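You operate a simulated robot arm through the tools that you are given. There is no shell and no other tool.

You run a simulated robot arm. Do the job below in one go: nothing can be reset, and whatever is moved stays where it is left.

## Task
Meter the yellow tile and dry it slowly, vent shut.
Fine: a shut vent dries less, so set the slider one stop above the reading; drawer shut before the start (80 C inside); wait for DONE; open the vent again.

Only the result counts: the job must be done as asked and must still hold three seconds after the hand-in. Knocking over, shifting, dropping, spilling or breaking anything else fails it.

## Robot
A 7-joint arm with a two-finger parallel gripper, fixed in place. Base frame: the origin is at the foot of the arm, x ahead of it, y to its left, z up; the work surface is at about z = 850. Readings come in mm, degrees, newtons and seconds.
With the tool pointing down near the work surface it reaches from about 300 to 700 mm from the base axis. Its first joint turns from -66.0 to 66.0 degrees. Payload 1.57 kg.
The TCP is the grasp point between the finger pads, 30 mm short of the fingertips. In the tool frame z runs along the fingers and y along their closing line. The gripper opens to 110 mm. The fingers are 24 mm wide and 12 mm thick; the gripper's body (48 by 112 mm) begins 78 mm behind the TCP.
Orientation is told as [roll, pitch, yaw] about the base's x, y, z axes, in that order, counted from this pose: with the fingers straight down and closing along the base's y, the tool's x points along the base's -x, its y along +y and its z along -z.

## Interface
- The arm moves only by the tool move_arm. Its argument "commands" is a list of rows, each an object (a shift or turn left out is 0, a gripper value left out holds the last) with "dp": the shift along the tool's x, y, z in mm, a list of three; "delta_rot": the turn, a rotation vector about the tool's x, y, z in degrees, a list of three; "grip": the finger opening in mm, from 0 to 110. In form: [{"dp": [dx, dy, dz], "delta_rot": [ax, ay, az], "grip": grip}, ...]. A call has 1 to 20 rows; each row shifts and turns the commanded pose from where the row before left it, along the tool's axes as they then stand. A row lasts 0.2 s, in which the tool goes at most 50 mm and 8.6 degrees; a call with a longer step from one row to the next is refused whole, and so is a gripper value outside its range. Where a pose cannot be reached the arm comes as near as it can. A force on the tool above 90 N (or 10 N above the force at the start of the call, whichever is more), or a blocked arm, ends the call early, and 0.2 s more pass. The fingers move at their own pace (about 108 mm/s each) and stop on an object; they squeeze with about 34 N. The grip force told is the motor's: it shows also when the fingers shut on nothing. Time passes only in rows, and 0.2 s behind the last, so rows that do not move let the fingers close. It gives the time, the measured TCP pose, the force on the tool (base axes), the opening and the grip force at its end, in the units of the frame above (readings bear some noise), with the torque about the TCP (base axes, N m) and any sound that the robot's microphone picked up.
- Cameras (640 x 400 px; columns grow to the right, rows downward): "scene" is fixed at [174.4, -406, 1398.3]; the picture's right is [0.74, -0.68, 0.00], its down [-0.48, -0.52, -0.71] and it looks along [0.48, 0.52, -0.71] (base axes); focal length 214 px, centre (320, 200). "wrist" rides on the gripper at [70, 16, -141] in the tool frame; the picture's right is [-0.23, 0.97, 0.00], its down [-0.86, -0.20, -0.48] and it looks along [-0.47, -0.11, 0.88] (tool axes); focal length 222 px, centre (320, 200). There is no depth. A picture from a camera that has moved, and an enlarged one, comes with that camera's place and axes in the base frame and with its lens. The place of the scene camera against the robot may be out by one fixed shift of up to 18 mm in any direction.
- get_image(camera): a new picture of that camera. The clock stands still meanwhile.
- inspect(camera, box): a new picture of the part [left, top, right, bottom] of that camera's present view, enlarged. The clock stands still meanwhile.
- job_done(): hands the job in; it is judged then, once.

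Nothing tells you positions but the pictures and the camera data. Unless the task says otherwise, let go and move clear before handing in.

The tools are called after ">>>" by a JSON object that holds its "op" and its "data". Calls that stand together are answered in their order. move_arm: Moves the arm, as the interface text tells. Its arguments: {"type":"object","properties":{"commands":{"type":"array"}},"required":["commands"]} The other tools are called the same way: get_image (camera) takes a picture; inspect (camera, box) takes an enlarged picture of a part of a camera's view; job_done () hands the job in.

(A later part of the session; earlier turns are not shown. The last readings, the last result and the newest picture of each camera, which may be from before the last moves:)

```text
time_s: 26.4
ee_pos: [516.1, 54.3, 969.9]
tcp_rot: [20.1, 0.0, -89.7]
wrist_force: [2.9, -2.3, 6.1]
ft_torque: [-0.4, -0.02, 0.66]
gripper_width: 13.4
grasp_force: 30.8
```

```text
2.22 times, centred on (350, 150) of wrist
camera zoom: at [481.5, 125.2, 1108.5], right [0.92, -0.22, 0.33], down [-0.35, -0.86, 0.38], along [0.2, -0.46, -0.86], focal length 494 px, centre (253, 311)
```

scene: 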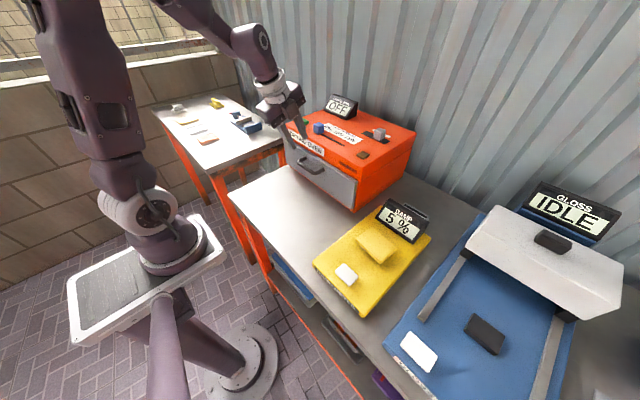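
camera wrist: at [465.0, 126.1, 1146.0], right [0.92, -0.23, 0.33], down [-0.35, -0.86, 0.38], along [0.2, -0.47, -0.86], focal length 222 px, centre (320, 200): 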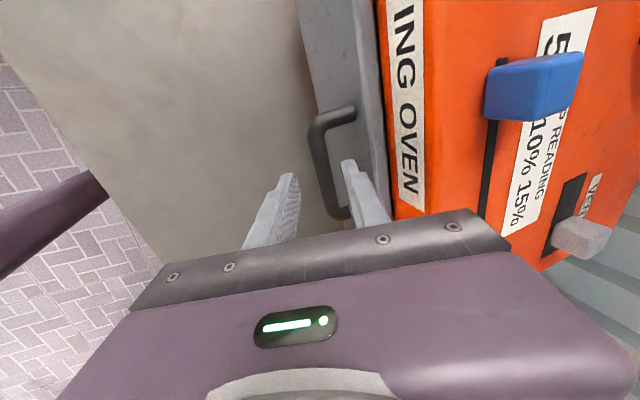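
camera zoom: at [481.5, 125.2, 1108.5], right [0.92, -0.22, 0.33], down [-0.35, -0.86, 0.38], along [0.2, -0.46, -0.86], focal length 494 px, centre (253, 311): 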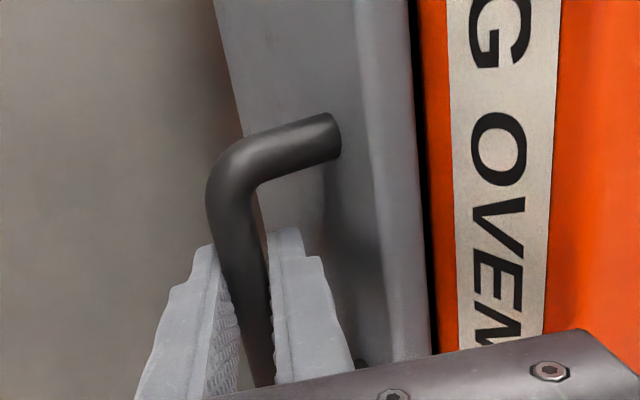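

The bar is gripped (13.4 mm). I'll start pulling the drawer toward the robot.

>>> {"op": "move_arm", "data": {"commands": [{"dp": [0, -9.4, -3.42]}, {"dp": [0, -9.4, -3.42]}, {"dp": [0, -14.1, -5.13]}, {"dp": [0, -14.1, -5.13]}]}}

>>> {"op": "get_image", "data": {"camera": "scene"}}

```text
time_s: 27.4
ee_pos: [465.4, 55.4, 970.5]
tcp_rot: [20.2, -0.1, -89.9]
wrist_force: [1.6, -9.9, 19.3]
ft_torque: [-0.31, -0.06, 0.68]
gripper_width: 14.1
grasp_force: 29.9
```

```text
taken
```

scene: 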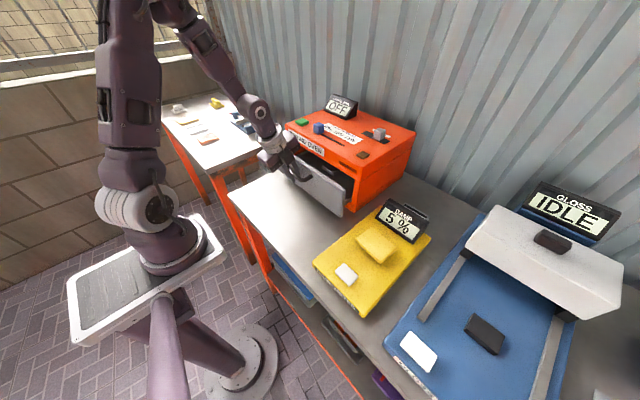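

>>> {"op": "move_arm", "data": {"commands": [{"dp": [0.7, -13.4, -6.5]}, {"dp": [0, -14.1, -5.13]}, {"dp": [0, -14.1, -5.13]}, {"dp": [0, -14.1, -5.13]}]}}

>>> {"op": "get_image", "data": {"camera": "scene"}}

>>> {"op": "get_image", "data": {"camera": "wrist"}}

```text
time_s: 28.4
ee_pos: [405.8, 56.3, 968.6]
tcp_rot: [20.0, 0.1, -89.9]
wrist_force: [1.3, -18.2, 8.3]
ft_torque: [-0.33, 0.01, 0.63]
gripper_width: 13.7
grasp_force: 30.3
```

```text
taken
```

scene: 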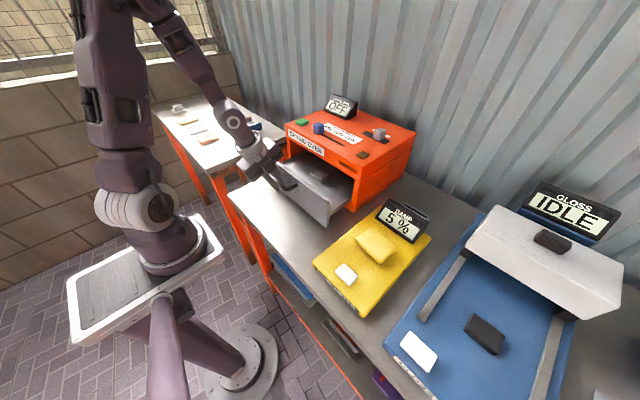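

```text
taken
camera wrist: at [372.4, 126.5, 1107.8], right [0.92, -0.23, 0.33], down [-0.35, -0.86, 0.38], along [0.2, -0.47, -0.86], focal length 222 px, centre (320, 200)
```

wrist: 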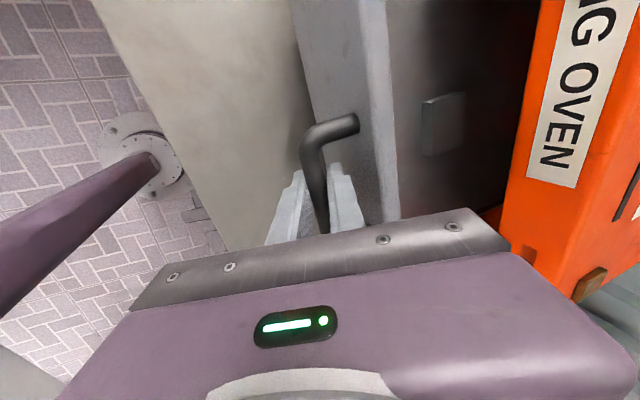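

>>> {"op": "inspect", "data": {"camera": "wrist", "box": [340, 0, 560, 220]}}

>>> {"op": "inspect", "data": {"camera": "scene", "box": [250, 130, 380, 230]}}

```text
1.82 times, centred on (450, 110) of wrist
camera zoom: at [372.4, 126.5, 1107.8], right [0.92, -0.23, 0.33], down [-0.35, -0.86, 0.38], along [0.2, -0.47, -0.86], focal length 404 px, centre (84, 364)
```

zoom: 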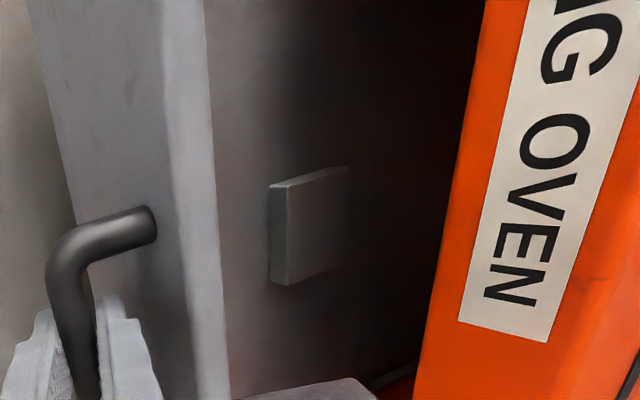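

```text
4.00 times, centred on (315, 180) of scene
camera zoom: at [174.4, -406.5, 1398.1], right [0.74, -0.68, 0.0], down [-0.48, -0.52, -0.71], along [0.48, 0.52, -0.71], focal length 858 px, centre (340, 280)
```

zoom: 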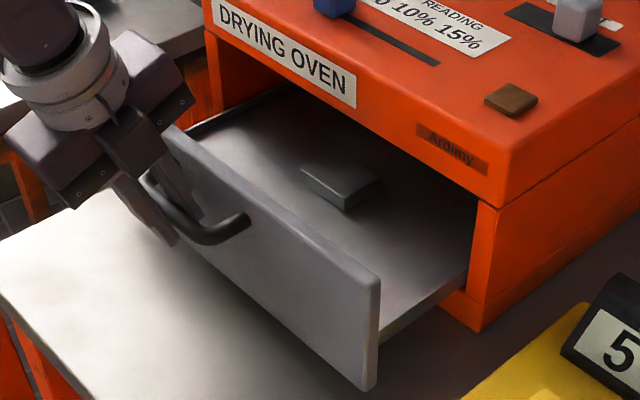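

A raised pad in the drawer marks the tile's place. I'll pull further, correcting sideways load.

>>> {"op": "move_arm", "data": {"commands": [{"dp": [-1.5, -9.4, -3.42]}, {"dp": [-0.5, -9.4, -3.42]}, {"dp": [0, -9.4, -3.42]}, {"dp": [0, -9.4, -3.42]}]}}

>>> {"op": "get_image", "data": {"camera": "wrist"}}

>>> {"op": "inspect", "data": {"camera": "scene", "box": [250, 130, 380, 230]}}

```text
time_s: 29.4
ee_pos: [365.9, 54.7, 972.6]
tcp_rot: [20.0, 0.2, -89.8]
wrist_force: [1.5, 14.7, -7.6]
ft_torque: [0.25, 0.0, 0.9]
gripper_width: 13.8
grasp_force: 30.1
```

```text
taken
camera wrist: at [332.0, 124.8, 1109.7], right [0.92, -0.22, 0.33], down [-0.35, -0.86, 0.38], along [0.2, -0.46, -0.86], focal length 222 px, centre (320, 200)
```

wrist: 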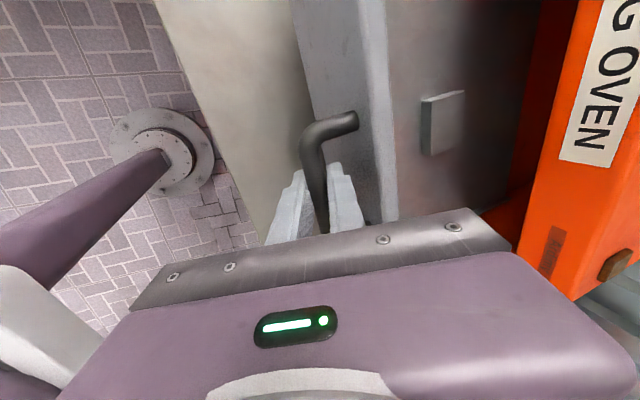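

```text
4.00 times, centred on (315, 180) of scene
camera zoom: at [174.6, -405.6, 1398.4], right [0.74, -0.68, 0.0], down [-0.48, -0.52, -0.71], along [0.48, 0.52, -0.71], focal length 858 px, centre (340, 280)
```

zoom: 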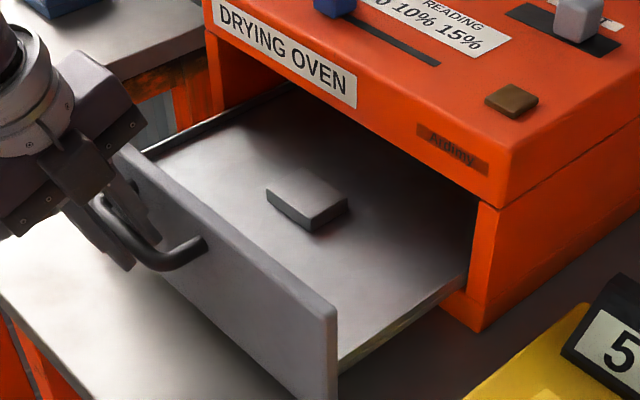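

>>> {"op": "move_arm", "data": {"commands": [{"dp": [1, -9.4, -3.42]}, {"dp": [0, -9.4, -3.42]}, {"dp": [0, -4.7, -1.71]}]}}

>>> {"op": "inspect", "data": {"camera": "scene", "box": [250, 130, 380, 230]}}

```text
time_s: 30.2
ee_pos: [356.5, 54.9, 951.9]
tcp_rot: [18.7, -2.2, -89.2]
wrist_force: [-0.7, -1.9, 18.6]
ft_torque: [0.53, 0.11, -0.63]
gripper_width: 13.5
grasp_force: 29.7
out of reach, approached as far as the arm can: row 1, 2, 3
```

```text
4.00 times, centred on (315, 180) of scene
camera zoom: at [174.2, -406.1, 1398.3], right [0.74, -0.68, 0.0], down [-0.48, -0.52, -0.71], along [0.48, 0.52, -0.71], focal length 858 px, centre (340, 280)
```

zoom: 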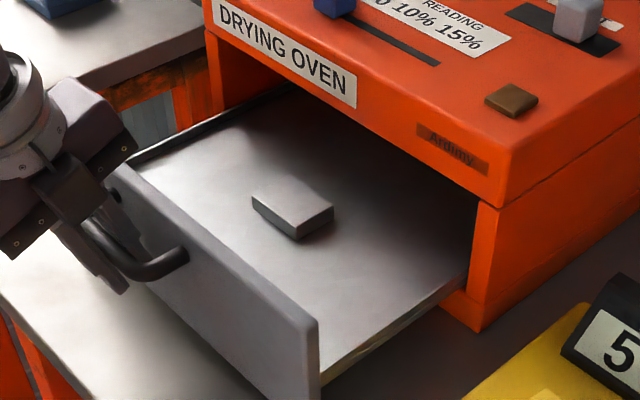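

The drawer is out about 165 mm with the pad clear of the oven. I'll release the handle, straighten the tool and lift straight up.

>>> {"op": "move_arm", "data": {"commands": [{"grip": 40}, {}, {"delta_rot": [6.2, 0, 0]}, {"delta_rot": [6.2, 0, 0]}, {"delta_rot": [6.2, 0, 0]}, {}]}}

>>> {"op": "inspect", "data": {"camera": "scene", "box": [230, 130, 360, 230]}}

>>> {"op": "get_image", "data": {"camera": "wrist"}}

```text
time_s: 31.6
ee_pos: [355.9, 55.4, 966.3]
tcp_rot: [1.3, 0.1, -89.9]
wrist_force: [0.3, 0.9, 0.0]
ft_torque: [0.0, -0.01, -0.02]
gripper_width: 39.9
grasp_force: 0.0
```

```text
4.00 times, centred on (295, 180) of scene
camera zoom: at [174.4, -406.0, 1398.3], right [0.74, -0.68, 0.0], down [-0.48, -0.52, -0.71], along [0.48, 0.52, -0.71], focal length 858 px, centre (420, 280)
```

zoom: 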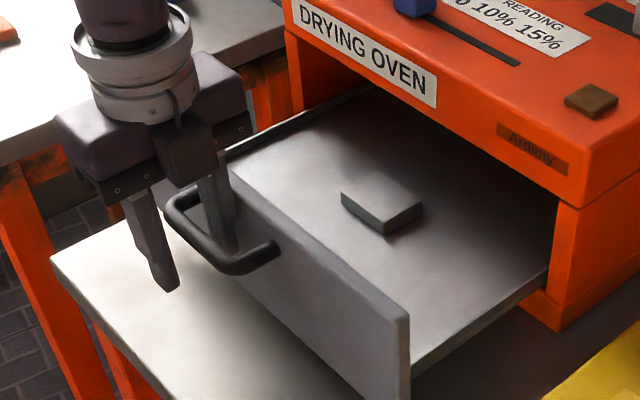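

```text
taken
camera wrist: at [367.9, 126.4, 1108.3], right [0.97, -0.23, 0.02], down [-0.21, -0.86, 0.47], along [-0.09, -0.47, -0.88], focal length 222 px, centre (320, 200)
```

wrist: 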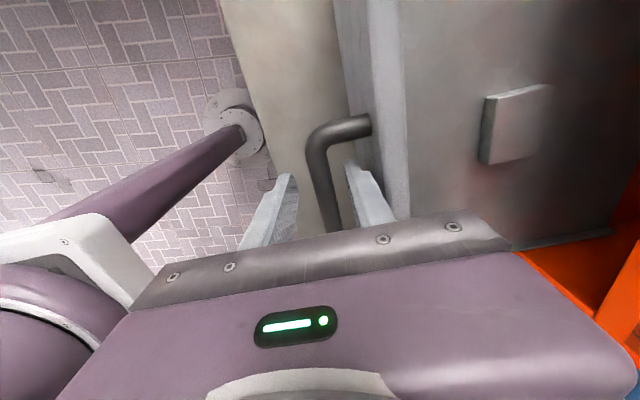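

I can gain more clearance: regrip with the vertical tool and pull a little more.

>>> {"op": "move_arm", "data": {"commands": [{"grip": 0, "delta_rot": [1.3, 0, 0]}, {}, {}, {"dp": [0, -8, 0]}, {"dp": [0, -8, 0]}, {"dp": [0, -8, 0]}, {"dp": [0, -6, 0]}]}}

>>> {"op": "inspect", "data": {"camera": "scene", "box": [230, 130, 360, 230]}}

>>> {"op": "get_image", "data": {"camera": "wrist"}}

```text
time_s: 33.2
ee_pos: [326.2, 57.0, 965.9]
tcp_rot: [0.2, 0.1, -89.9]
wrist_force: [0.7, -1.2, 12.2]
ft_torque: [0.52, 0.0, 0.7]
gripper_width: 14.1
grasp_force: 30.2
```

```text
4.00 times, centred on (295, 180) of scene
camera zoom: at [174.3, -406.1, 1398.3], right [0.74, -0.68, 0.0], down [-0.48, -0.52, -0.71], along [0.48, 0.52, -0.71], focal length 858 px, centre (420, 280)
```

zoom: 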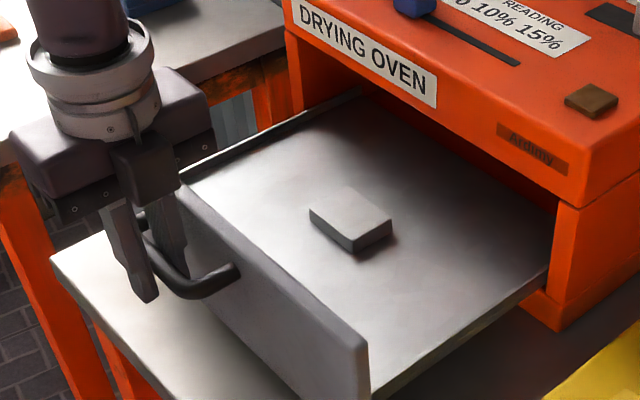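

```text
taken
camera wrist: at [341.0, 126.8, 1107.9], right [0.97, -0.23, 0.0], down [-0.2, -0.86, 0.48], along [-0.11, -0.47, -0.88], focal length 222 px, centre (320, 200)
```

wrist: 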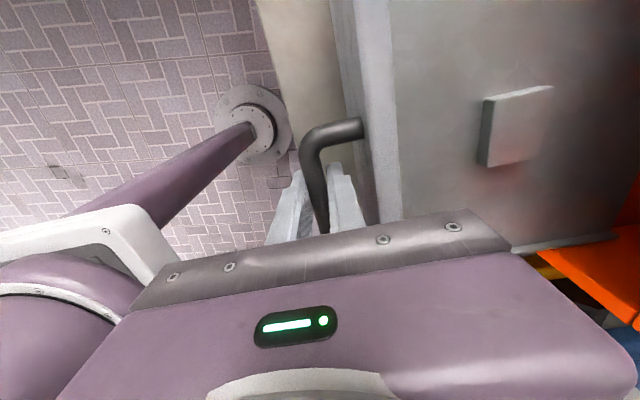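

>>> {"op": "move_arm", "data": {"commands": [{"grip": 40}, {}, {"dp": [0, 0, -20]}, {"dp": [0, 0, -30]}, {"dp": [0, 0, -45]}, {"dp": [0, 0, -45], "grip": 110}, {}]}}

>>> {"op": "get_image", "data": {"camera": "wrist"}}

>>> {"op": "inspect", "data": {"camera": "scene", "box": [230, 130, 360, 230]}}

```text
time_s: 34.8
ee_pos: [323.6, 57.6, 1103.6]
tcp_rot: [0.1, 0.1, -89.9]
wrist_force: [0.4, 0.1, 0.0]
ft_torque: [-0.01, 0.01, -0.03]
gripper_width: 110.1
grasp_force: 0.1
```

```text
taken
camera wrist: at [339.3, 128.3, 1245.9], right [0.97, -0.23, 0.0], down [-0.2, -0.86, 0.48], along [-0.11, -0.47, -0.88], focal length 222 px, centre (320, 200)
```

wrist: 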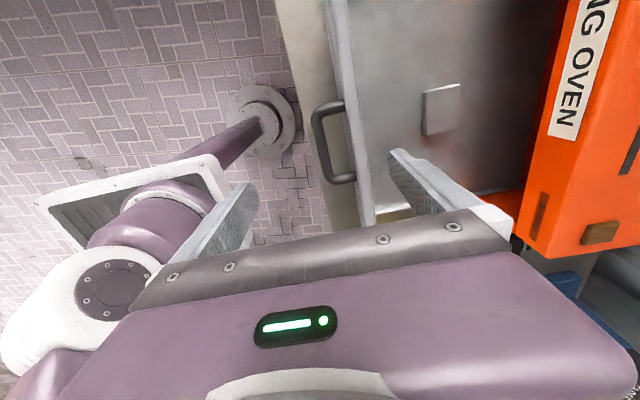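

```text
4.00 times, centred on (295, 180) of scene
camera zoom: at [174.4, -406.0, 1398.3], right [0.74, -0.68, 0.0], down [-0.48, -0.52, -0.71], along [0.48, 0.52, -0.71], focal length 858 px, centre (420, 280)
```

zoom: 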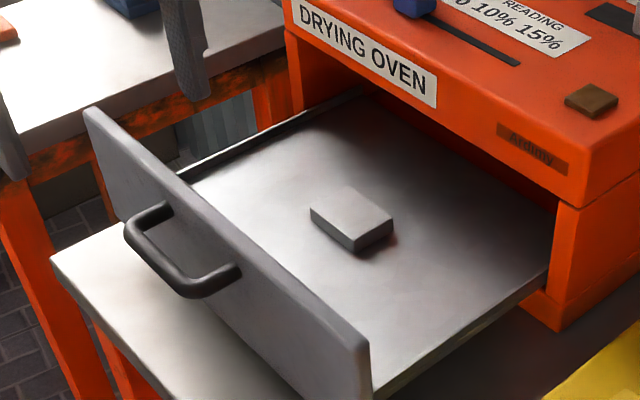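

The drawer pad is at about (498,52,913). Now I'll turn the tool back and go over the yellow tile on the meter.

>>> {"op": "move_arm", "data": {"commands": [{"delta_rot": [0, 0, -8.2]}, {"delta_rot": [0, 0, -8.2]}, {"delta_rot": [0, 0, -8.2]}, {"delta_rot": [0, 0, -8.2]}, {"delta_rot": [0, 0, -8.2]}, {"delta_rot": [0, 0, -8.2]}, {"delta_rot": [0, 0, -8.2]}, {"delta_rot": [0, 0, -8.2]}, {"delta_rot": [0, 0, -8.2]}, {"delta_rot": [0, 0, -8.2]}, {"delta_rot": [0, 0, -7.9]}, {"dp": [-10, -40, 0]}, {"dp": [-10, -40, 0]}, {"dp": [-10, -40, 0]}, {"dp": [-10, -40, 0]}, {"dp": [-10, -40, 0]}, {"dp": [-10, -40, 0]}, {"dp": [-10, -40, 0]}, {"dp": [-10, -40, 0]}, {}]}}

>>> {"op": "get_image", "data": {"camera": "wrist"}}

>>> {"op": "inspect", "data": {"camera": "wrist", "box": [200, 60, 460, 230]}}

```text
time_s: 39.0
ee_pos: [474.5, -154.5, 1098.6]
tcp_rot: [0.0, -0.1, 0.0]
wrist_force: [-0.3, -0.5, -0.5]
ft_torque: [-0.02, -0.01, 0.0]
gripper_width: 110.0
grasp_force: 0.1
out of reach, approached as far as the arm can: row 15, 16, 17, 18, 19
```

```text
taken
camera wrist: at [403.8, -137.8, 1239.5], right [0.23, 0.97, 0.0], down [0.85, -0.2, 0.48], along [0.47, -0.11, -0.88], focal length 222 px, centre (320, 200)
```

wrist: 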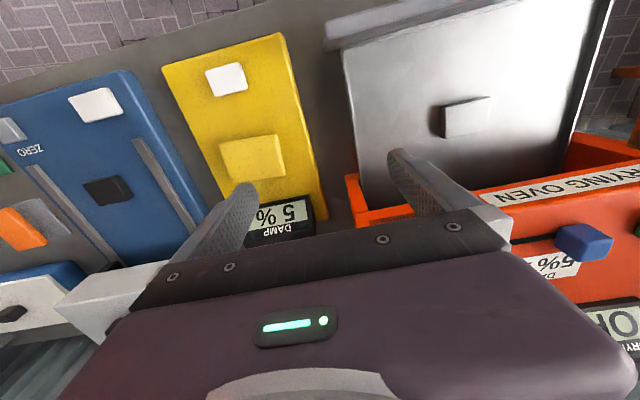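

```text
2.35 times, centred on (330, 145) of wrist
camera zoom: at [403.8, -137.8, 1239.5], right [0.23, 0.97, 0.0], down [0.85, -0.2, 0.48], along [0.47, -0.11, -0.88], focal length 523 px, centre (296, 329)
```

zoom: 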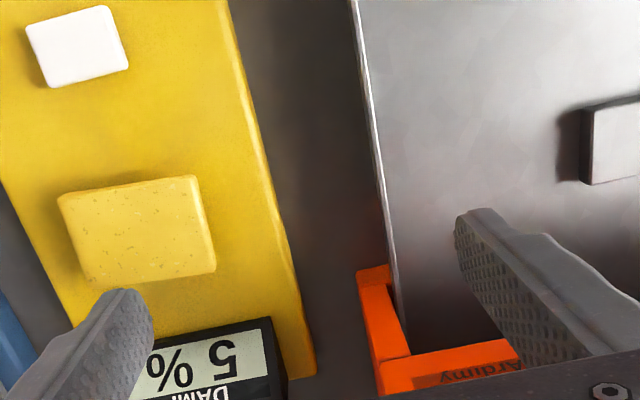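

The arm stopped short in this posture. I'll try reaching the tile by a slightly different path, nearer to the base first.

>>> {"op": "move_arm", "data": {"commands": [{"dp": [25, 0, -20]}, {"dp": [25, 0, -20]}, {"dp": [25, 0, -20]}, {"dp": [0, -30, 0]}, {"dp": [0, -30, 0]}, {"dp": [0, -30, 0]}, {}]}}

>>> {"op": "get_image", "data": {"camera": "scene"}}

```text
time_s: 40.6
ee_pos: [441.6, -129.9, 1154.7]
tcp_rot: [0.0, -0.1, 0.0]
wrist_force: [0.6, -0.1, 0.7]
ft_torque: [0.03, 0.01, -0.04]
gripper_width: 110.0
grasp_force: 0.1
out of reach, approached as far as the arm can: row 1, 2, 3, 4, 5, 6
```

```text
taken
```

scene: 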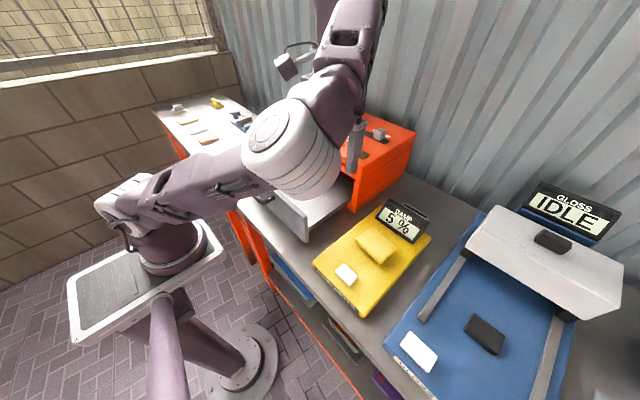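

The elbow has swung out to the side. I'll undo this by moving back to a central pose and turning the wrist back, then look.

>>> {"op": "move_arm", "data": {"commands": [{"dp": [0, 40, 0]}, {"dp": [0, 40, 0]}, {"dp": [0, 40, 0]}, {"dp": [0, 0, -20], "delta_rot": [0, 0, 8.2]}, {"delta_rot": [0, 0, 8.2]}, {"delta_rot": [0, 0, 8.2]}, {"delta_rot": [0, 0, 8.2]}, {"delta_rot": [0, 0, 8.2]}, {"delta_rot": [0, 0, 8.2]}]}}

>>> {"op": "get_image", "data": {"camera": "scene"}}

```text
time_s: 42.6
ee_pos: [443.6, -10.7, 1178.1]
tcp_rot: [0.1, 0.0, -49.3]
wrist_force: [-0.4, 0.3, -0.7]
ft_torque: [0.02, -0.02, 0.03]
gripper_width: 110.0
grasp_force: 0.0
```

```text
taken
```

scene: 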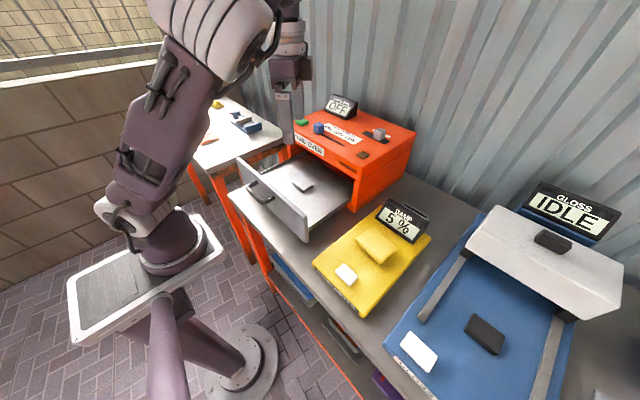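

I'll use the fingers closing along x instead (yaw −90), which suits the tile (63 mm along x, display 60 mm behind it).

>>> {"op": "move_arm", "data": {"commands": [{"delta_rot": [0, 0, 8.2]}, {"delta_rot": [0, 0, 8.2]}, {"delta_rot": [0, 0, 8.2]}, {"delta_rot": [0, 0, 8.2]}, {"delta_rot": [0, 0, 7.9]}, {"dp": [-36, 6, 10]}, {"dp": [-36, 6, 10]}, {"dp": [-36, 6, 10]}, {"dp": [-36, 6, 10]}, {"dp": [-36, 6, 10]}, {"dp": [-36, 6, 10]}, {"dp": [-36, 6, 10]}, {}]}}

>>> {"op": "get_image", "data": {"camera": "scene"}}

>>> {"op": "get_image", "data": {"camera": "wrist"}}

```text
time_s: 45.4
ee_pos: [493.4, -266.1, 1108.6]
tcp_rot: [0.1, -0.1, -89.9]
wrist_force: [0.8, -0.4, -0.4]
ft_torque: [0.02, -0.01, -0.02]
gripper_width: 110.3
grasp_force: 0.0
out of reach, approached as far as the arm can: row 11
```

```text
taken
```

scene: 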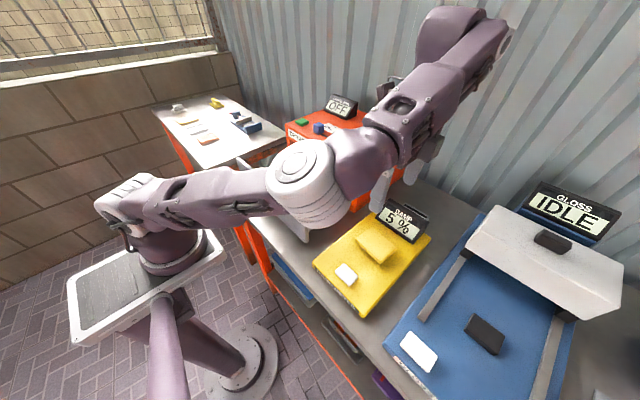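

```text
taken
camera wrist: at [509.0, -195.0, 1250.6], right [0.97, -0.22, 0.0], down [-0.2, -0.86, 0.48], along [-0.11, -0.47, -0.88], focal length 222 px, centre (320, 200)
```

wrist: 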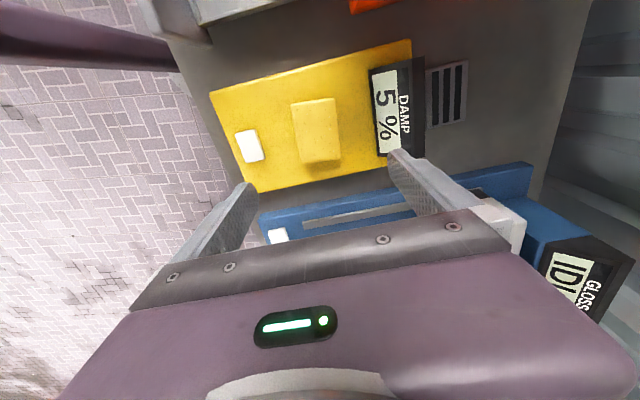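

The elbow hangs too low this way. I'll turn the tool further the other way (a half-turned gripper grips just as well) and see whether the elbow rises.

>>> {"op": "move_arm", "data": {"commands": [{"dp": [0, 0, -10], "delta_rot": [0, 0, 8.2]}, {"dp": [0, 0, -10], "delta_rot": [0, 0, 8.2]}, {"delta_rot": [0, 0, 8.2]}, {"delta_rot": [0, 0, 8.2]}, {"delta_rot": [0, 0, 8.2]}, {}]}}

>>> {"op": "get_image", "data": {"camera": "scene"}}

```text
time_s: 46.8
ee_pos: [493.3, -263.5, 1128.0]
tcp_rot: [0.2, 0.0, -131.0]
wrist_force: [-0.7, 0.8, 0.8]
ft_torque: [0.0, -0.03, -0.03]
gripper_width: 110.0
grasp_force: 0.1
```

```text
taken
```

scene: 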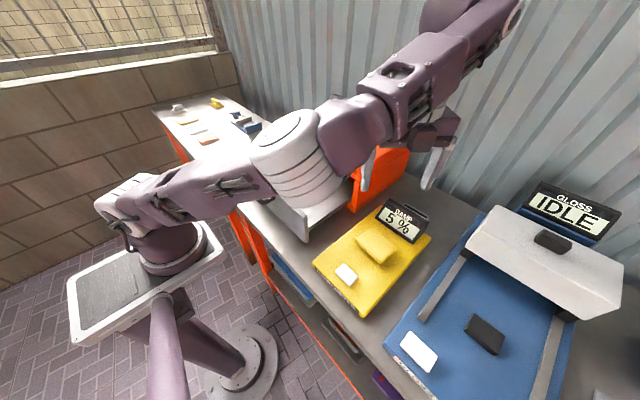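

>>> {"op": "move_arm", "data": {"commands": [{"delta_rot": [0, 0, 8.2], "dp": [0, 0, -10]}, {"delta_rot": [0, 0, 8.2], "dp": [0, 0, -10]}, {"delta_rot": [0, 0, 8.2], "dp": [0, 0, -10]}, {"delta_rot": [0, 0, 8.2], "dp": [0, 0, -10]}, {"delta_rot": [0, 0, 8.2], "dp": [0, 0, -10]}, {"delta_rot": [0, 0, 8.0], "dp": [0, 0, -10]}, {}]}}

>>> {"op": "get_image", "data": {"camera": "scene"}}

```text
time_s: 48.4
ee_pos: [493.5, -263.7, 1189.2]
tcp_rot: [0.1, 0.1, -180.1]
wrist_force: [0.2, -0.2, 0.7]
ft_torque: [0.02, 0.0, 0.0]
gripper_width: 109.8
grasp_force: 0.0
```

```text
taken
```

scene: 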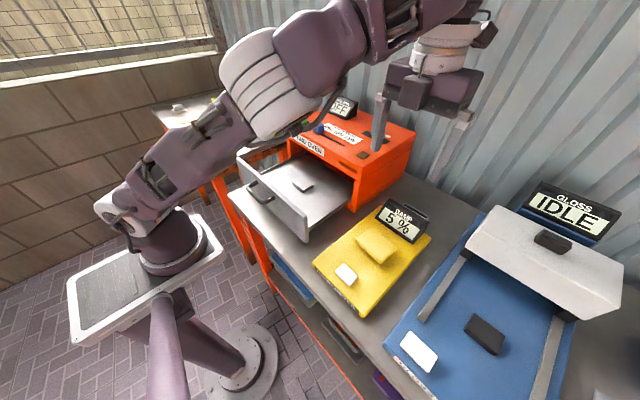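

The elbow is rising. I'll turn a bit further to lift it more.

>>> {"op": "move_arm", "data": {"commands": [{"delta_rot": [0, 0, 8.2]}, {"delta_rot": [0, 0, 8.2]}, {"delta_rot": [0, 0, 8.2]}, {"delta_rot": [0, 0, 8.2]}, {"delta_rot": [0, 0, 8.2]}, {"delta_rot": [0, 0, 8.2]}, {}]}}

>>> {"op": "get_image", "data": {"camera": "scene"}}

```text
time_s: 50.0
ee_pos: [491.8, -263.7, 1188.9]
tcp_rot: [0.0, 0.1, 130.8]
wrist_force: [0.0, 0.3, -0.3]
ft_torque: [0.0, -0.01, 0.02]
gripper_width: 110.0
grasp_force: 0.0
```

```text
taken
```

scene: 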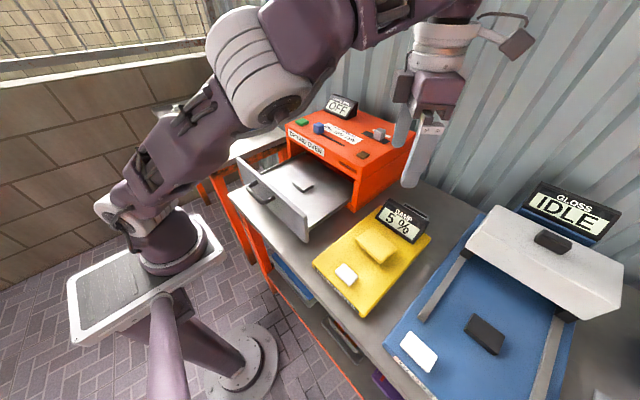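

>>> {"op": "move_arm", "data": {"commands": [{"delta_rot": [0, 0, 8.2]}, {"delta_rot": [0, 0, 8.2]}, {"delta_rot": [0, 0, 8.2]}, {"delta_rot": [0, 0, 8.2]}, {"delta_rot": [0, 0, 8.0]}, {}]}}

>>> {"op": "get_image", "data": {"camera": "scene"}}

```text
time_s: 51.4
ee_pos: [494.1, -263.6, 1189.7]
tcp_rot: [-0.1, 0.0, 90.1]
wrist_force: [-1.1, 0.7, 0.7]
ft_torque: [0.02, 0.0, -0.02]
gripper_width: 110.0
grasp_force: 0.1
```

```text
taken
```

scene: 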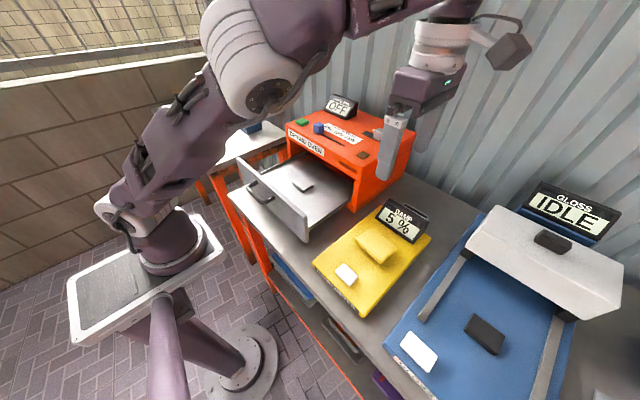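

The elbow keeps rising as I turn; I'll complete the turn back to the original yaw 0.

>>> {"op": "move_arm", "data": {"commands": [{"delta_rot": [0, 0, 8.2]}, {"delta_rot": [0, 0, 8.2]}, {"delta_rot": [0, 0, 8.2]}, {"delta_rot": [0, 0, 8.2]}, {"delta_rot": [0, 0, 8.2]}, {"delta_rot": [0, 0, 8.2]}, {"delta_rot": [0, 0, 8.2]}, {"delta_rot": [0, 0, 8.2]}, {"delta_rot": [0, 0, 8.2]}, {"delta_rot": [0, 0, 8.2]}, {"delta_rot": [0, 0, 8.0]}, {}]}}

>>> {"op": "get_image", "data": {"camera": "scene"}}

>>> {"op": "get_image", "data": {"camera": "wrist"}}

```text
time_s: 54.0
ee_pos: [494.1, -263.8, 1188.8]
tcp_rot: [0.0, -0.1, 0.0]
wrist_force: [-0.1, -0.6, -0.3]
ft_torque: [0.01, 0.01, -0.02]
gripper_width: 109.9
grasp_force: 0.0
```

```text
taken
```

scene: 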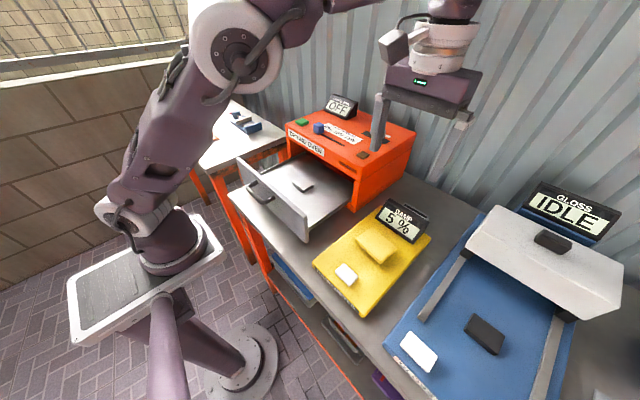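

```text
taken
camera wrist: at [422.3, -245.8, 1330.1], right [0.23, 0.97, 0.0], down [0.85, -0.2, 0.48], along [0.47, -0.11, -0.88], focal length 222 px, centre (320, 200)
```

wrist: 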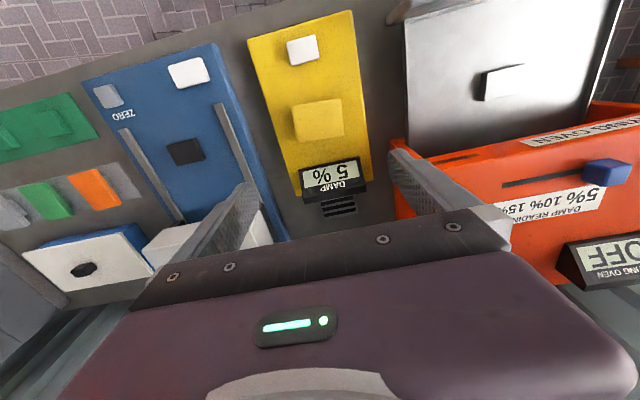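

Posture is restored: yaw 0 with the elbow high. Now I'll measure the tile precisely.

>>> {"op": "inspect", "data": {"camera": "wrist", "box": [230, 0, 400, 220]}}

>>> {"op": "inspect", "data": {"camera": "scene", "box": [345, 220, 415, 275]}}

```text
1.82 times, centred on (315, 110) of wrist
camera zoom: at [422.3, -245.8, 1330.1], right [0.23, 0.97, 0.0], down [0.85, -0.2, 0.48], along [0.47, -0.11, -0.88], focal length 404 px, centre (329, 364)
```

zoom: 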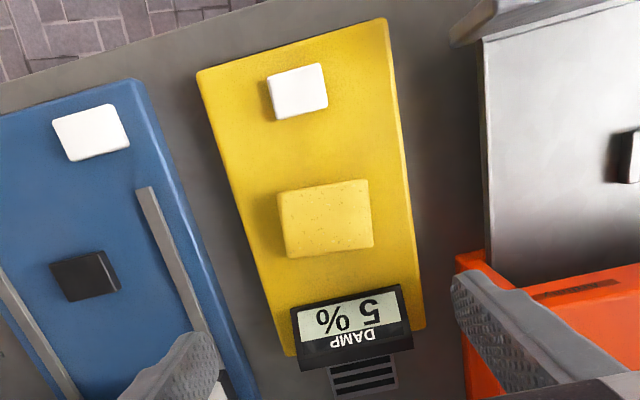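

```text
7.27 times, centred on (380, 248) of scene
camera zoom: at [174.4, -406.0, 1398.3], right [0.74, -0.68, 0.0], down [-0.48, -0.52, -0.71], along [0.48, 0.52, -0.71], focal length 1560 px, centre (-116, -146)
```

zoom: 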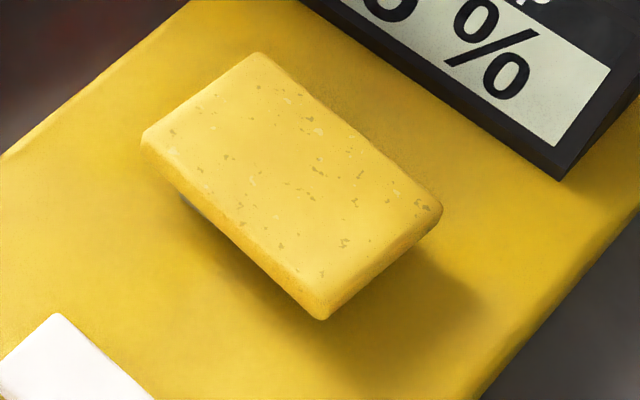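

The tile's centre is at about (489,-264), turned −6.5°, 88×65 mm. I'll align with it and descend part-way.

>>> {"op": "move_arm", "data": {"commands": [{"dp": [5.4, -0.6, 30]}, {"delta_rot": [0, 0, 6.5]}, {"dp": [0, 0, 45]}, {"dp": [0, 0, 45]}, {"dp": [0, 0, 45]}, {"dp": [0, 0, 35]}, {}]}}

>>> {"op": "get_image", "data": {"camera": "wrist"}}

>>> {"op": "inspect", "data": {"camera": "scene", "box": [320, 160, 450, 290]}}

```text
time_s: 55.6
ee_pos: [487.6, -264.2, 989.0]
tcp_rot: [0.1, -0.1, -6.5]
wrist_force: [-0.1, 0.4, 0.5]
ft_torque: [0.0, 0.0, 0.01]
gripper_width: 110.3
grasp_force: 0.1
```

```text
taken
camera wrist: at [419.4, -239.6, 1130.7], right [0.33, 0.94, 0.0], down [0.83, -0.29, 0.48], along [0.45, -0.16, -0.88], focal length 222 px, centre (320, 200)
```

wrist: 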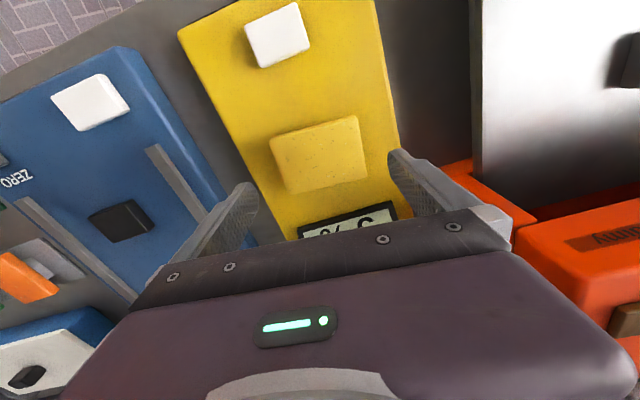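

```text
3.08 times, centred on (385, 225) of scene
camera zoom: at [174.4, -406.0, 1398.3], right [0.74, -0.68, 0.0], down [-0.48, -0.52, -0.71], along [0.48, 0.52, -0.71], focal length 660 px, centre (120, 123)
```

zoom: 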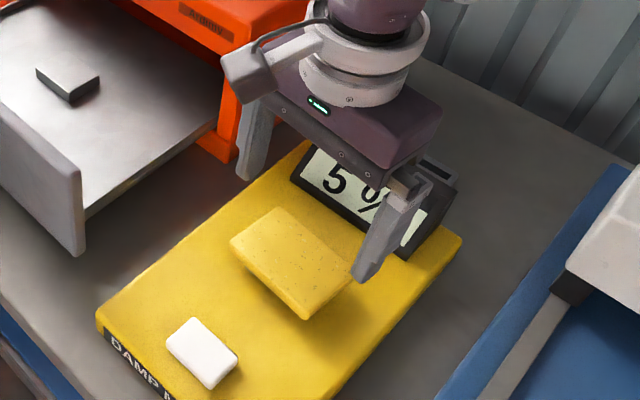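

>>> {"op": "move_arm", "data": {"commands": [{"dp": [0, 0, 25]}, {"dp": [0, 0, 20]}, {"dp": [0, 0, 10]}, {}]}}

>>> {"op": "inspect", "data": {"camera": "wrist", "box": [200, 40, 460, 240]}}

>>> {"op": "inspect", "data": {"camera": "scene", "box": [330, 190, 430, 290]}}

```text
time_s: 56.6
ee_pos: [488.5, -261.7, 933.5]
tcp_rot: [0.0, -0.1, -6.4]
wrist_force: [0.8, 0.5, 0.3]
ft_torque: [0.01, 0.01, 0.02]
gripper_width: 110.0
grasp_force: 0.0
```

```text
2.00 times, centred on (330, 140) of wrist
camera zoom: at [420.5, -238.6, 1074.5], right [0.33, 0.94, 0.0], down [0.83, -0.29, 0.48], along [0.45, -0.16, -0.88], focal length 444 px, centre (300, 320)
```

zoom: 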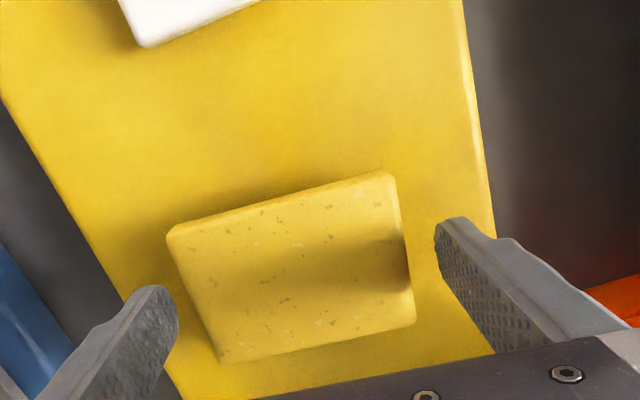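

```text
4.00 times, centred on (380, 240) of scene
camera zoom: at [174.4, -406.0, 1398.3], right [0.74, -0.68, 0.0], down [-0.48, -0.52, -0.71], along [0.48, 0.52, -0.71], focal length 858 px, centre (80, 40)
```

zoom: 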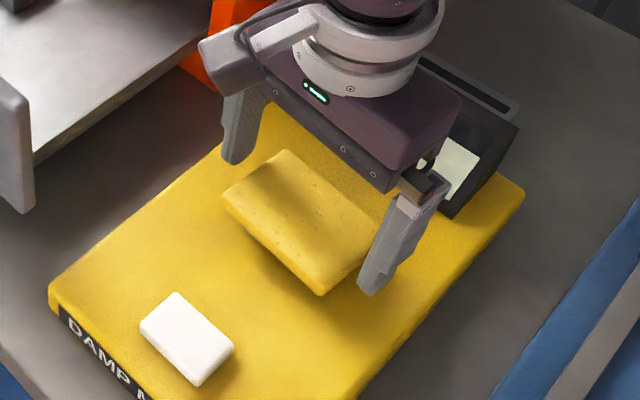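

>>> {"op": "move_arm", "data": {"commands": [{"dp": [0, -1, 8]}, {"dp": [0, 0, 6]}, {"dp": [0, 0, 5]}, {}]}}

>>> {"op": "inspect", "data": {"camera": "scene", "box": [330, 190, 430, 290]}}

>>> {"op": "inspect", "data": {"camera": "wrist", "box": [200, 40, 460, 240]}}

```text
time_s: 57.6
ee_pos: [487.6, -262.8, 914.7]
tcp_rot: [0.1, -0.1, -6.4]
wrist_force: [-0.2, -0.7, -0.4]
ft_torque: [0.02, 0.0, 0.0]
gripper_width: 109.9
grasp_force: 0.0
```

```text
4.00 times, centred on (380, 240) of scene
camera zoom: at [174.4, -406.0, 1398.3], right [0.74, -0.68, 0.0], down [-0.48, -0.52, -0.71], along [0.48, 0.52, -0.71], focal length 858 px, centre (80, 40)
```

zoom: 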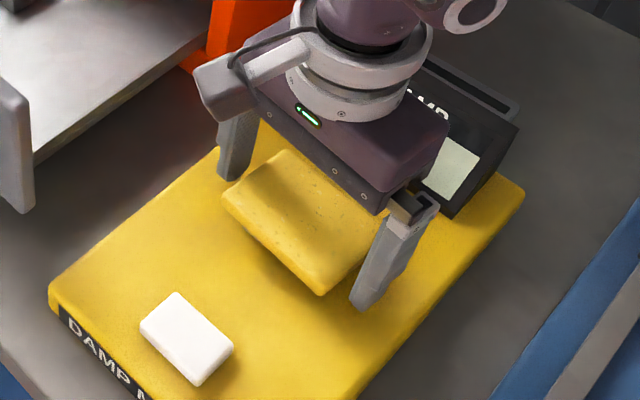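

```text
2.00 times, centred on (330, 140) of wrist
camera zoom: at [419.1, -238.8, 1056.3], right [0.33, 0.94, 0.0], down [0.83, -0.29, 0.48], along [0.45, -0.16, -0.88], focal length 444 px, centre (300, 320)
```

zoom: 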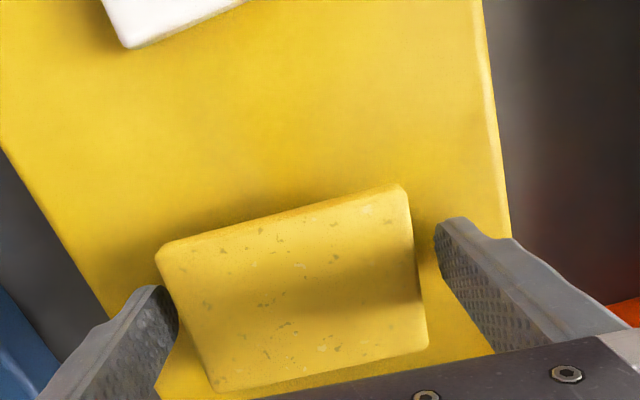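

The tile is between the fingers. Closing.

>>> {"op": "move_arm", "data": {"commands": [{"grip": 70}, {}, {}]}}

>>> {"op": "inspect", "data": {"camera": "scene", "box": [330, 190, 430, 290]}}

```text
time_s: 58.4
ee_pos: [488.7, -263.9, 915.4]
tcp_rot: [0.1, -0.1, -6.4]
wrist_force: [-0.7, 0.7, 0.2]
ft_torque: [0.01, -0.01, 0.02]
gripper_width: 89.0
grasp_force: 34.1
```

```text
4.00 times, centred on (380, 240) of scene
camera zoom: at [174.5, -406.0, 1398.3], right [0.74, -0.68, 0.0], down [-0.48, -0.52, -0.71], along [0.48, 0.52, -0.71], focal length 858 px, centre (80, 40)
```

zoom: 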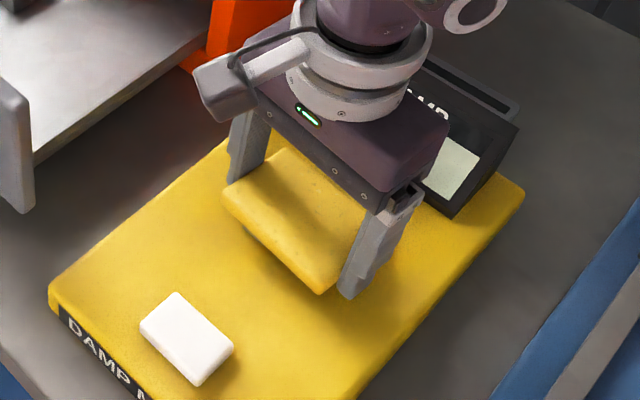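

The tile is held (89 mm, 34 N). Lifting.

>>> {"op": "move_arm", "data": {"commands": [{"dp": [0, 0, -5]}, {"dp": [0, 0, -15]}, {"dp": [0, 0, -30]}, {"dp": [0, 0, -40]}, {"dp": [0, 0, -40]}, {"dp": [0, 0, -30]}, {"delta_rot": [0, 0, -6.4]}]}}

>>> {"op": "get_image", "data": {"camera": "scene"}}

>>> {"op": "get_image", "data": {"camera": "wrist"}}

```text
time_s: 60.0
ee_pos: [486.5, -264.1, 1074.1]
tcp_rot: [-0.1, 0.0, 0.0]
wrist_force: [1.1, -0.1, 0.8]
ft_torque: [-0.01, 0.03, 0.0]
gripper_width: 70.0
grasp_force: 0.1
```

```text
taken
```

scene: 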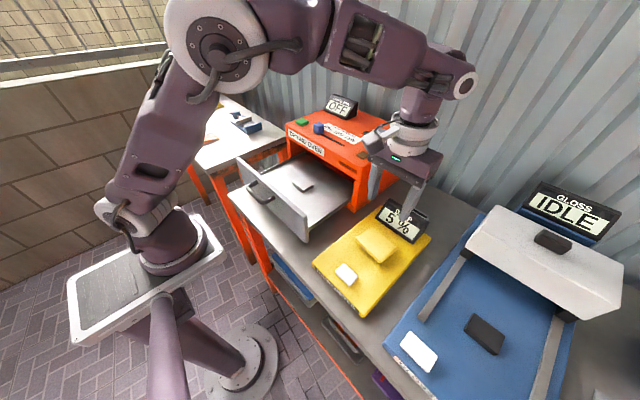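

```text
taken
camera wrist: at [415.9, -247.1, 1215.9], right [0.23, 0.97, 0.0], down [0.85, -0.2, 0.48], along [0.47, -0.11, -0.88], focal length 222 px, centre (320, 200)
```

wrist: 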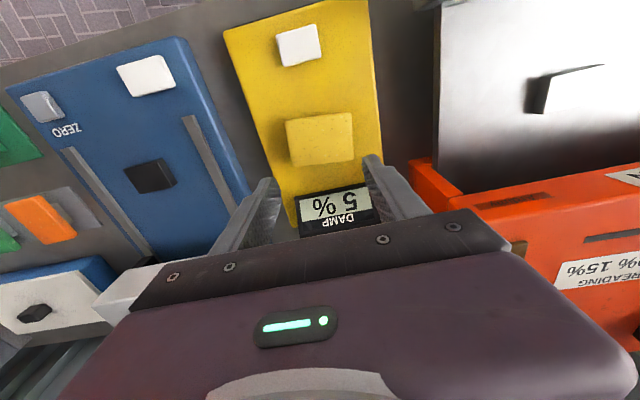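

The gripper slipped off the tile. I'll look at what state it is in.

>>> {"op": "inspect", "data": {"camera": "scene", "box": [345, 220, 415, 275]}}

>>> {"op": "inspect", "data": {"camera": "wrist", "box": [220, 80, 420, 220]}}

```text
7.27 times, centred on (380, 248) of scene
camera zoom: at [174.4, -406.0, 1398.3], right [0.74, -0.68, 0.0], down [-0.48, -0.52, -0.71], along [0.48, 0.52, -0.71], focal length 1560 px, centre (-116, -146)
```

zoom: 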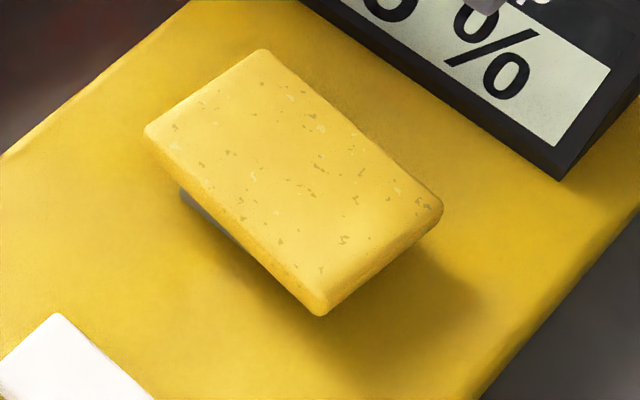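

```text
2.86 times, centred on (320, 150) of wrist
camera zoom: at [415.9, -247.1, 1215.9], right [0.23, 0.97, 0.0], down [0.85, -0.2, 0.48], along [0.47, -0.11, -0.88], focal length 635 px, centre (320, 343)
```

zoom: 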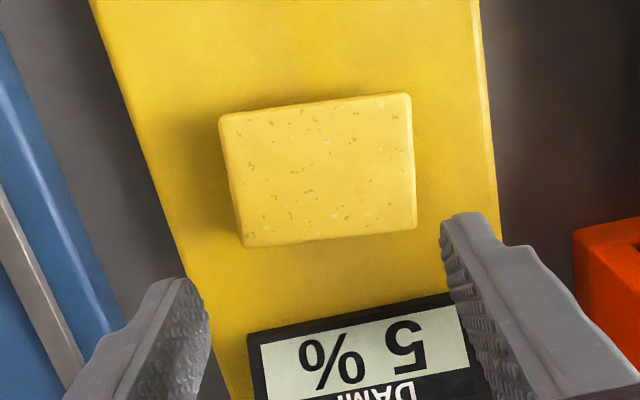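

It's a loose tile still in place; the pads only caught its upper edge. I'll go down again deeper, feeling for the meter surface first.

>>> {"op": "move_arm", "data": {"commands": [{"dp": [-4.5, 0, 0], "grip": 110}, {"delta_rot": [0, 0, 6.4]}, {"dp": [0, 0, 40]}, {"dp": [0, 0, 40]}, {"dp": [0, 0, 40]}, {"dp": [0, 0, 30]}, {"dp": [0, 0, 9]}, {"dp": [0, 0, 2]}, {}]}}

>>> {"op": "inspect", "data": {"camera": "wrist", "box": [200, 40, 460, 240]}}

>>> {"op": "inspect", "data": {"camera": "scene", "box": [340, 200, 420, 280]}}

```text
time_s: 62.0
ee_pos: [493.1, -264.3, 912.5]
tcp_rot: [0.1, -0.1, -6.4]
wrist_force: [-0.9, 0.3, -0.1]
ft_torque: [-0.04, -0.04, -0.01]
gripper_width: 110.1
grasp_force: 0.0
```

```text
2.00 times, centred on (330, 140) of wrist
camera zoom: at [423.9, -239.7, 1054.7], right [0.33, 0.94, 0.0], down [0.83, -0.29, 0.48], along [0.45, -0.16, -0.88], focal length 444 px, centre (300, 320)
```

zoom: 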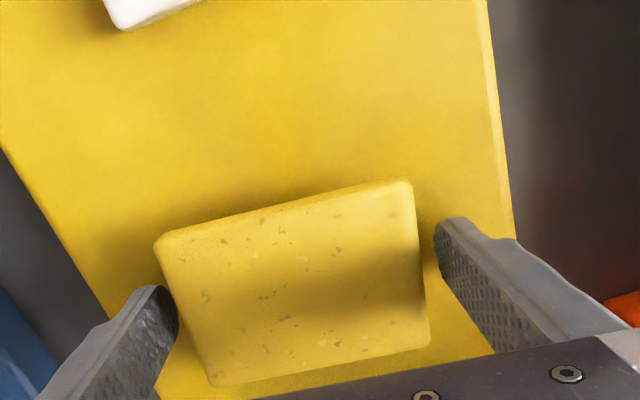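

```text
5.00 times, centred on (380, 240) of scene
camera zoom: at [174.4, -406.0, 1398.3], right [0.74, -0.68, 0.0], down [-0.48, -0.52, -0.71], along [0.48, 0.52, -0.71], focal length 1072 px, centre (20, 0)
```

zoom: 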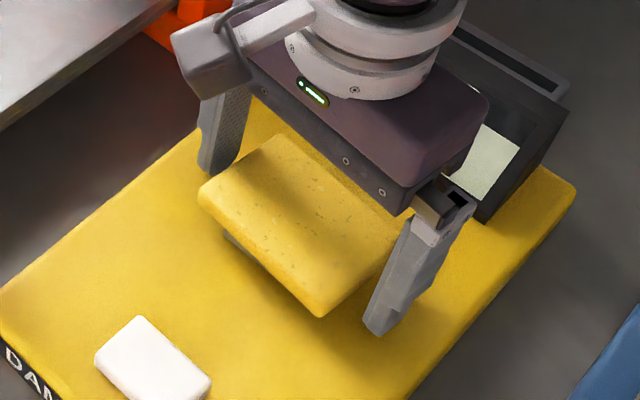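

>>> {"op": "move_arm", "data": {"commands": [{"dp": [0, 0, 2]}, {"dp": [0, 0, 2]}, {}]}}

>>> {"op": "move_arm", "data": {"commands": [{"dp": [0, 0, 1.5]}, {"dp": [0, 0, 1.5]}, {}]}}

>>> {"op": "move_arm", "data": {"commands": [{"dp": [0, 0, 1.5]}, {}]}}

```text
time_s: 62.8
ee_pos: [492.9, -263.4, 908.8]
tcp_rot: [0.1, -0.2, -6.5]
wrist_force: [-1.7, 1.5, 9.8]
ft_torque: [-0.55, 0.24, -0.07]
gripper_width: 109.2
grasp_force: 0.2
```

```text
time_s: 63.6
ee_pos: [492.4, -264.1, 910.4]
tcp_rot: [0.0, -0.4, -6.4]
wrist_force: [-9.9, 3.7, 73.1]
ft_torque: [2.69, 0.88, 0.54]
gripper_width: 109.5
grasp_force: 0.0
```

```text
time_s: 64.0
ee_pos: [493.4, -264.3, 909.7]
tcp_rot: [0.0, -0.4, -6.3]
wrist_force: [-8.8, 0.8, 18.0]
ft_torque: [1.08, 0.34, 0.54]
gripper_width: 109.8
grasp_force: 0.1
stopped in row 2: the force on the tool passed its limit at 92 N (the readings are from after the stop); the commanded pose is now the measured one
```

The meter surface is at about z=879.5 for the fingertips. I'll back up 2 mm, grip the tile lower, and lift very slowly.

>>> {"op": "move_arm", "data": {"commands": [{"dp": [0, 0, -2]}, {"grip": 60}, {}, {}, {}]}}

>>> {"op": "inspect", "data": {"camera": "wrist", "box": [200, 40, 460, 240]}}

>>> {"op": "inspect", "data": {"camera": "scene", "box": [340, 200, 420, 280]}}

```text
time_s: 65.2
ee_pos: [495.0, -264.5, 911.2]
tcp_rot: [-0.1, -0.4, -6.4]
wrist_force: [-0.4, 0.7, -0.6]
ft_torque: [0.03, 0.02, -0.03]
gripper_width: 89.3
grasp_force: 33.8
```

```text
2.00 times, centred on (330, 140) of wrist
camera zoom: at [424.8, -240.0, 1052.3], right [0.33, 0.94, 0.0], down [0.82, -0.29, 0.48], along [0.46, -0.16, -0.87], focal length 444 px, centre (300, 320)
```

zoom: 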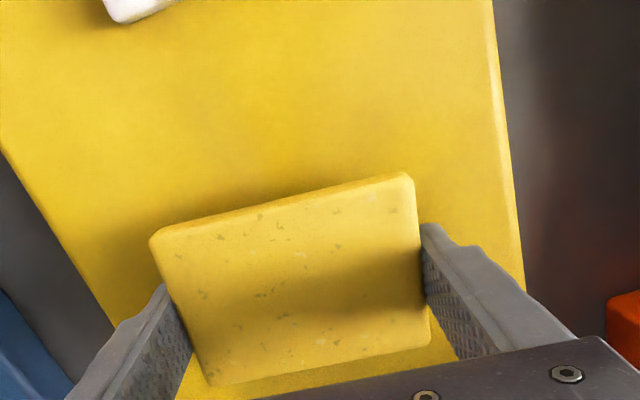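

```text
5.00 times, centred on (380, 240) of scene
camera zoom: at [174.5, -406.0, 1398.3], right [0.74, -0.68, 0.0], down [-0.48, -0.52, -0.71], along [0.48, 0.52, -0.71], focal length 1072 px, centre (20, 0)
```

zoom: 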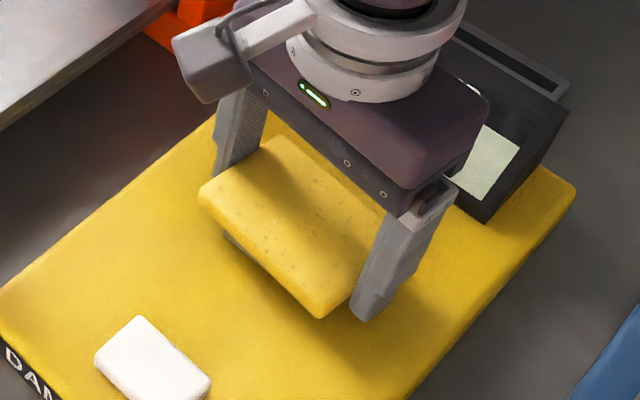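

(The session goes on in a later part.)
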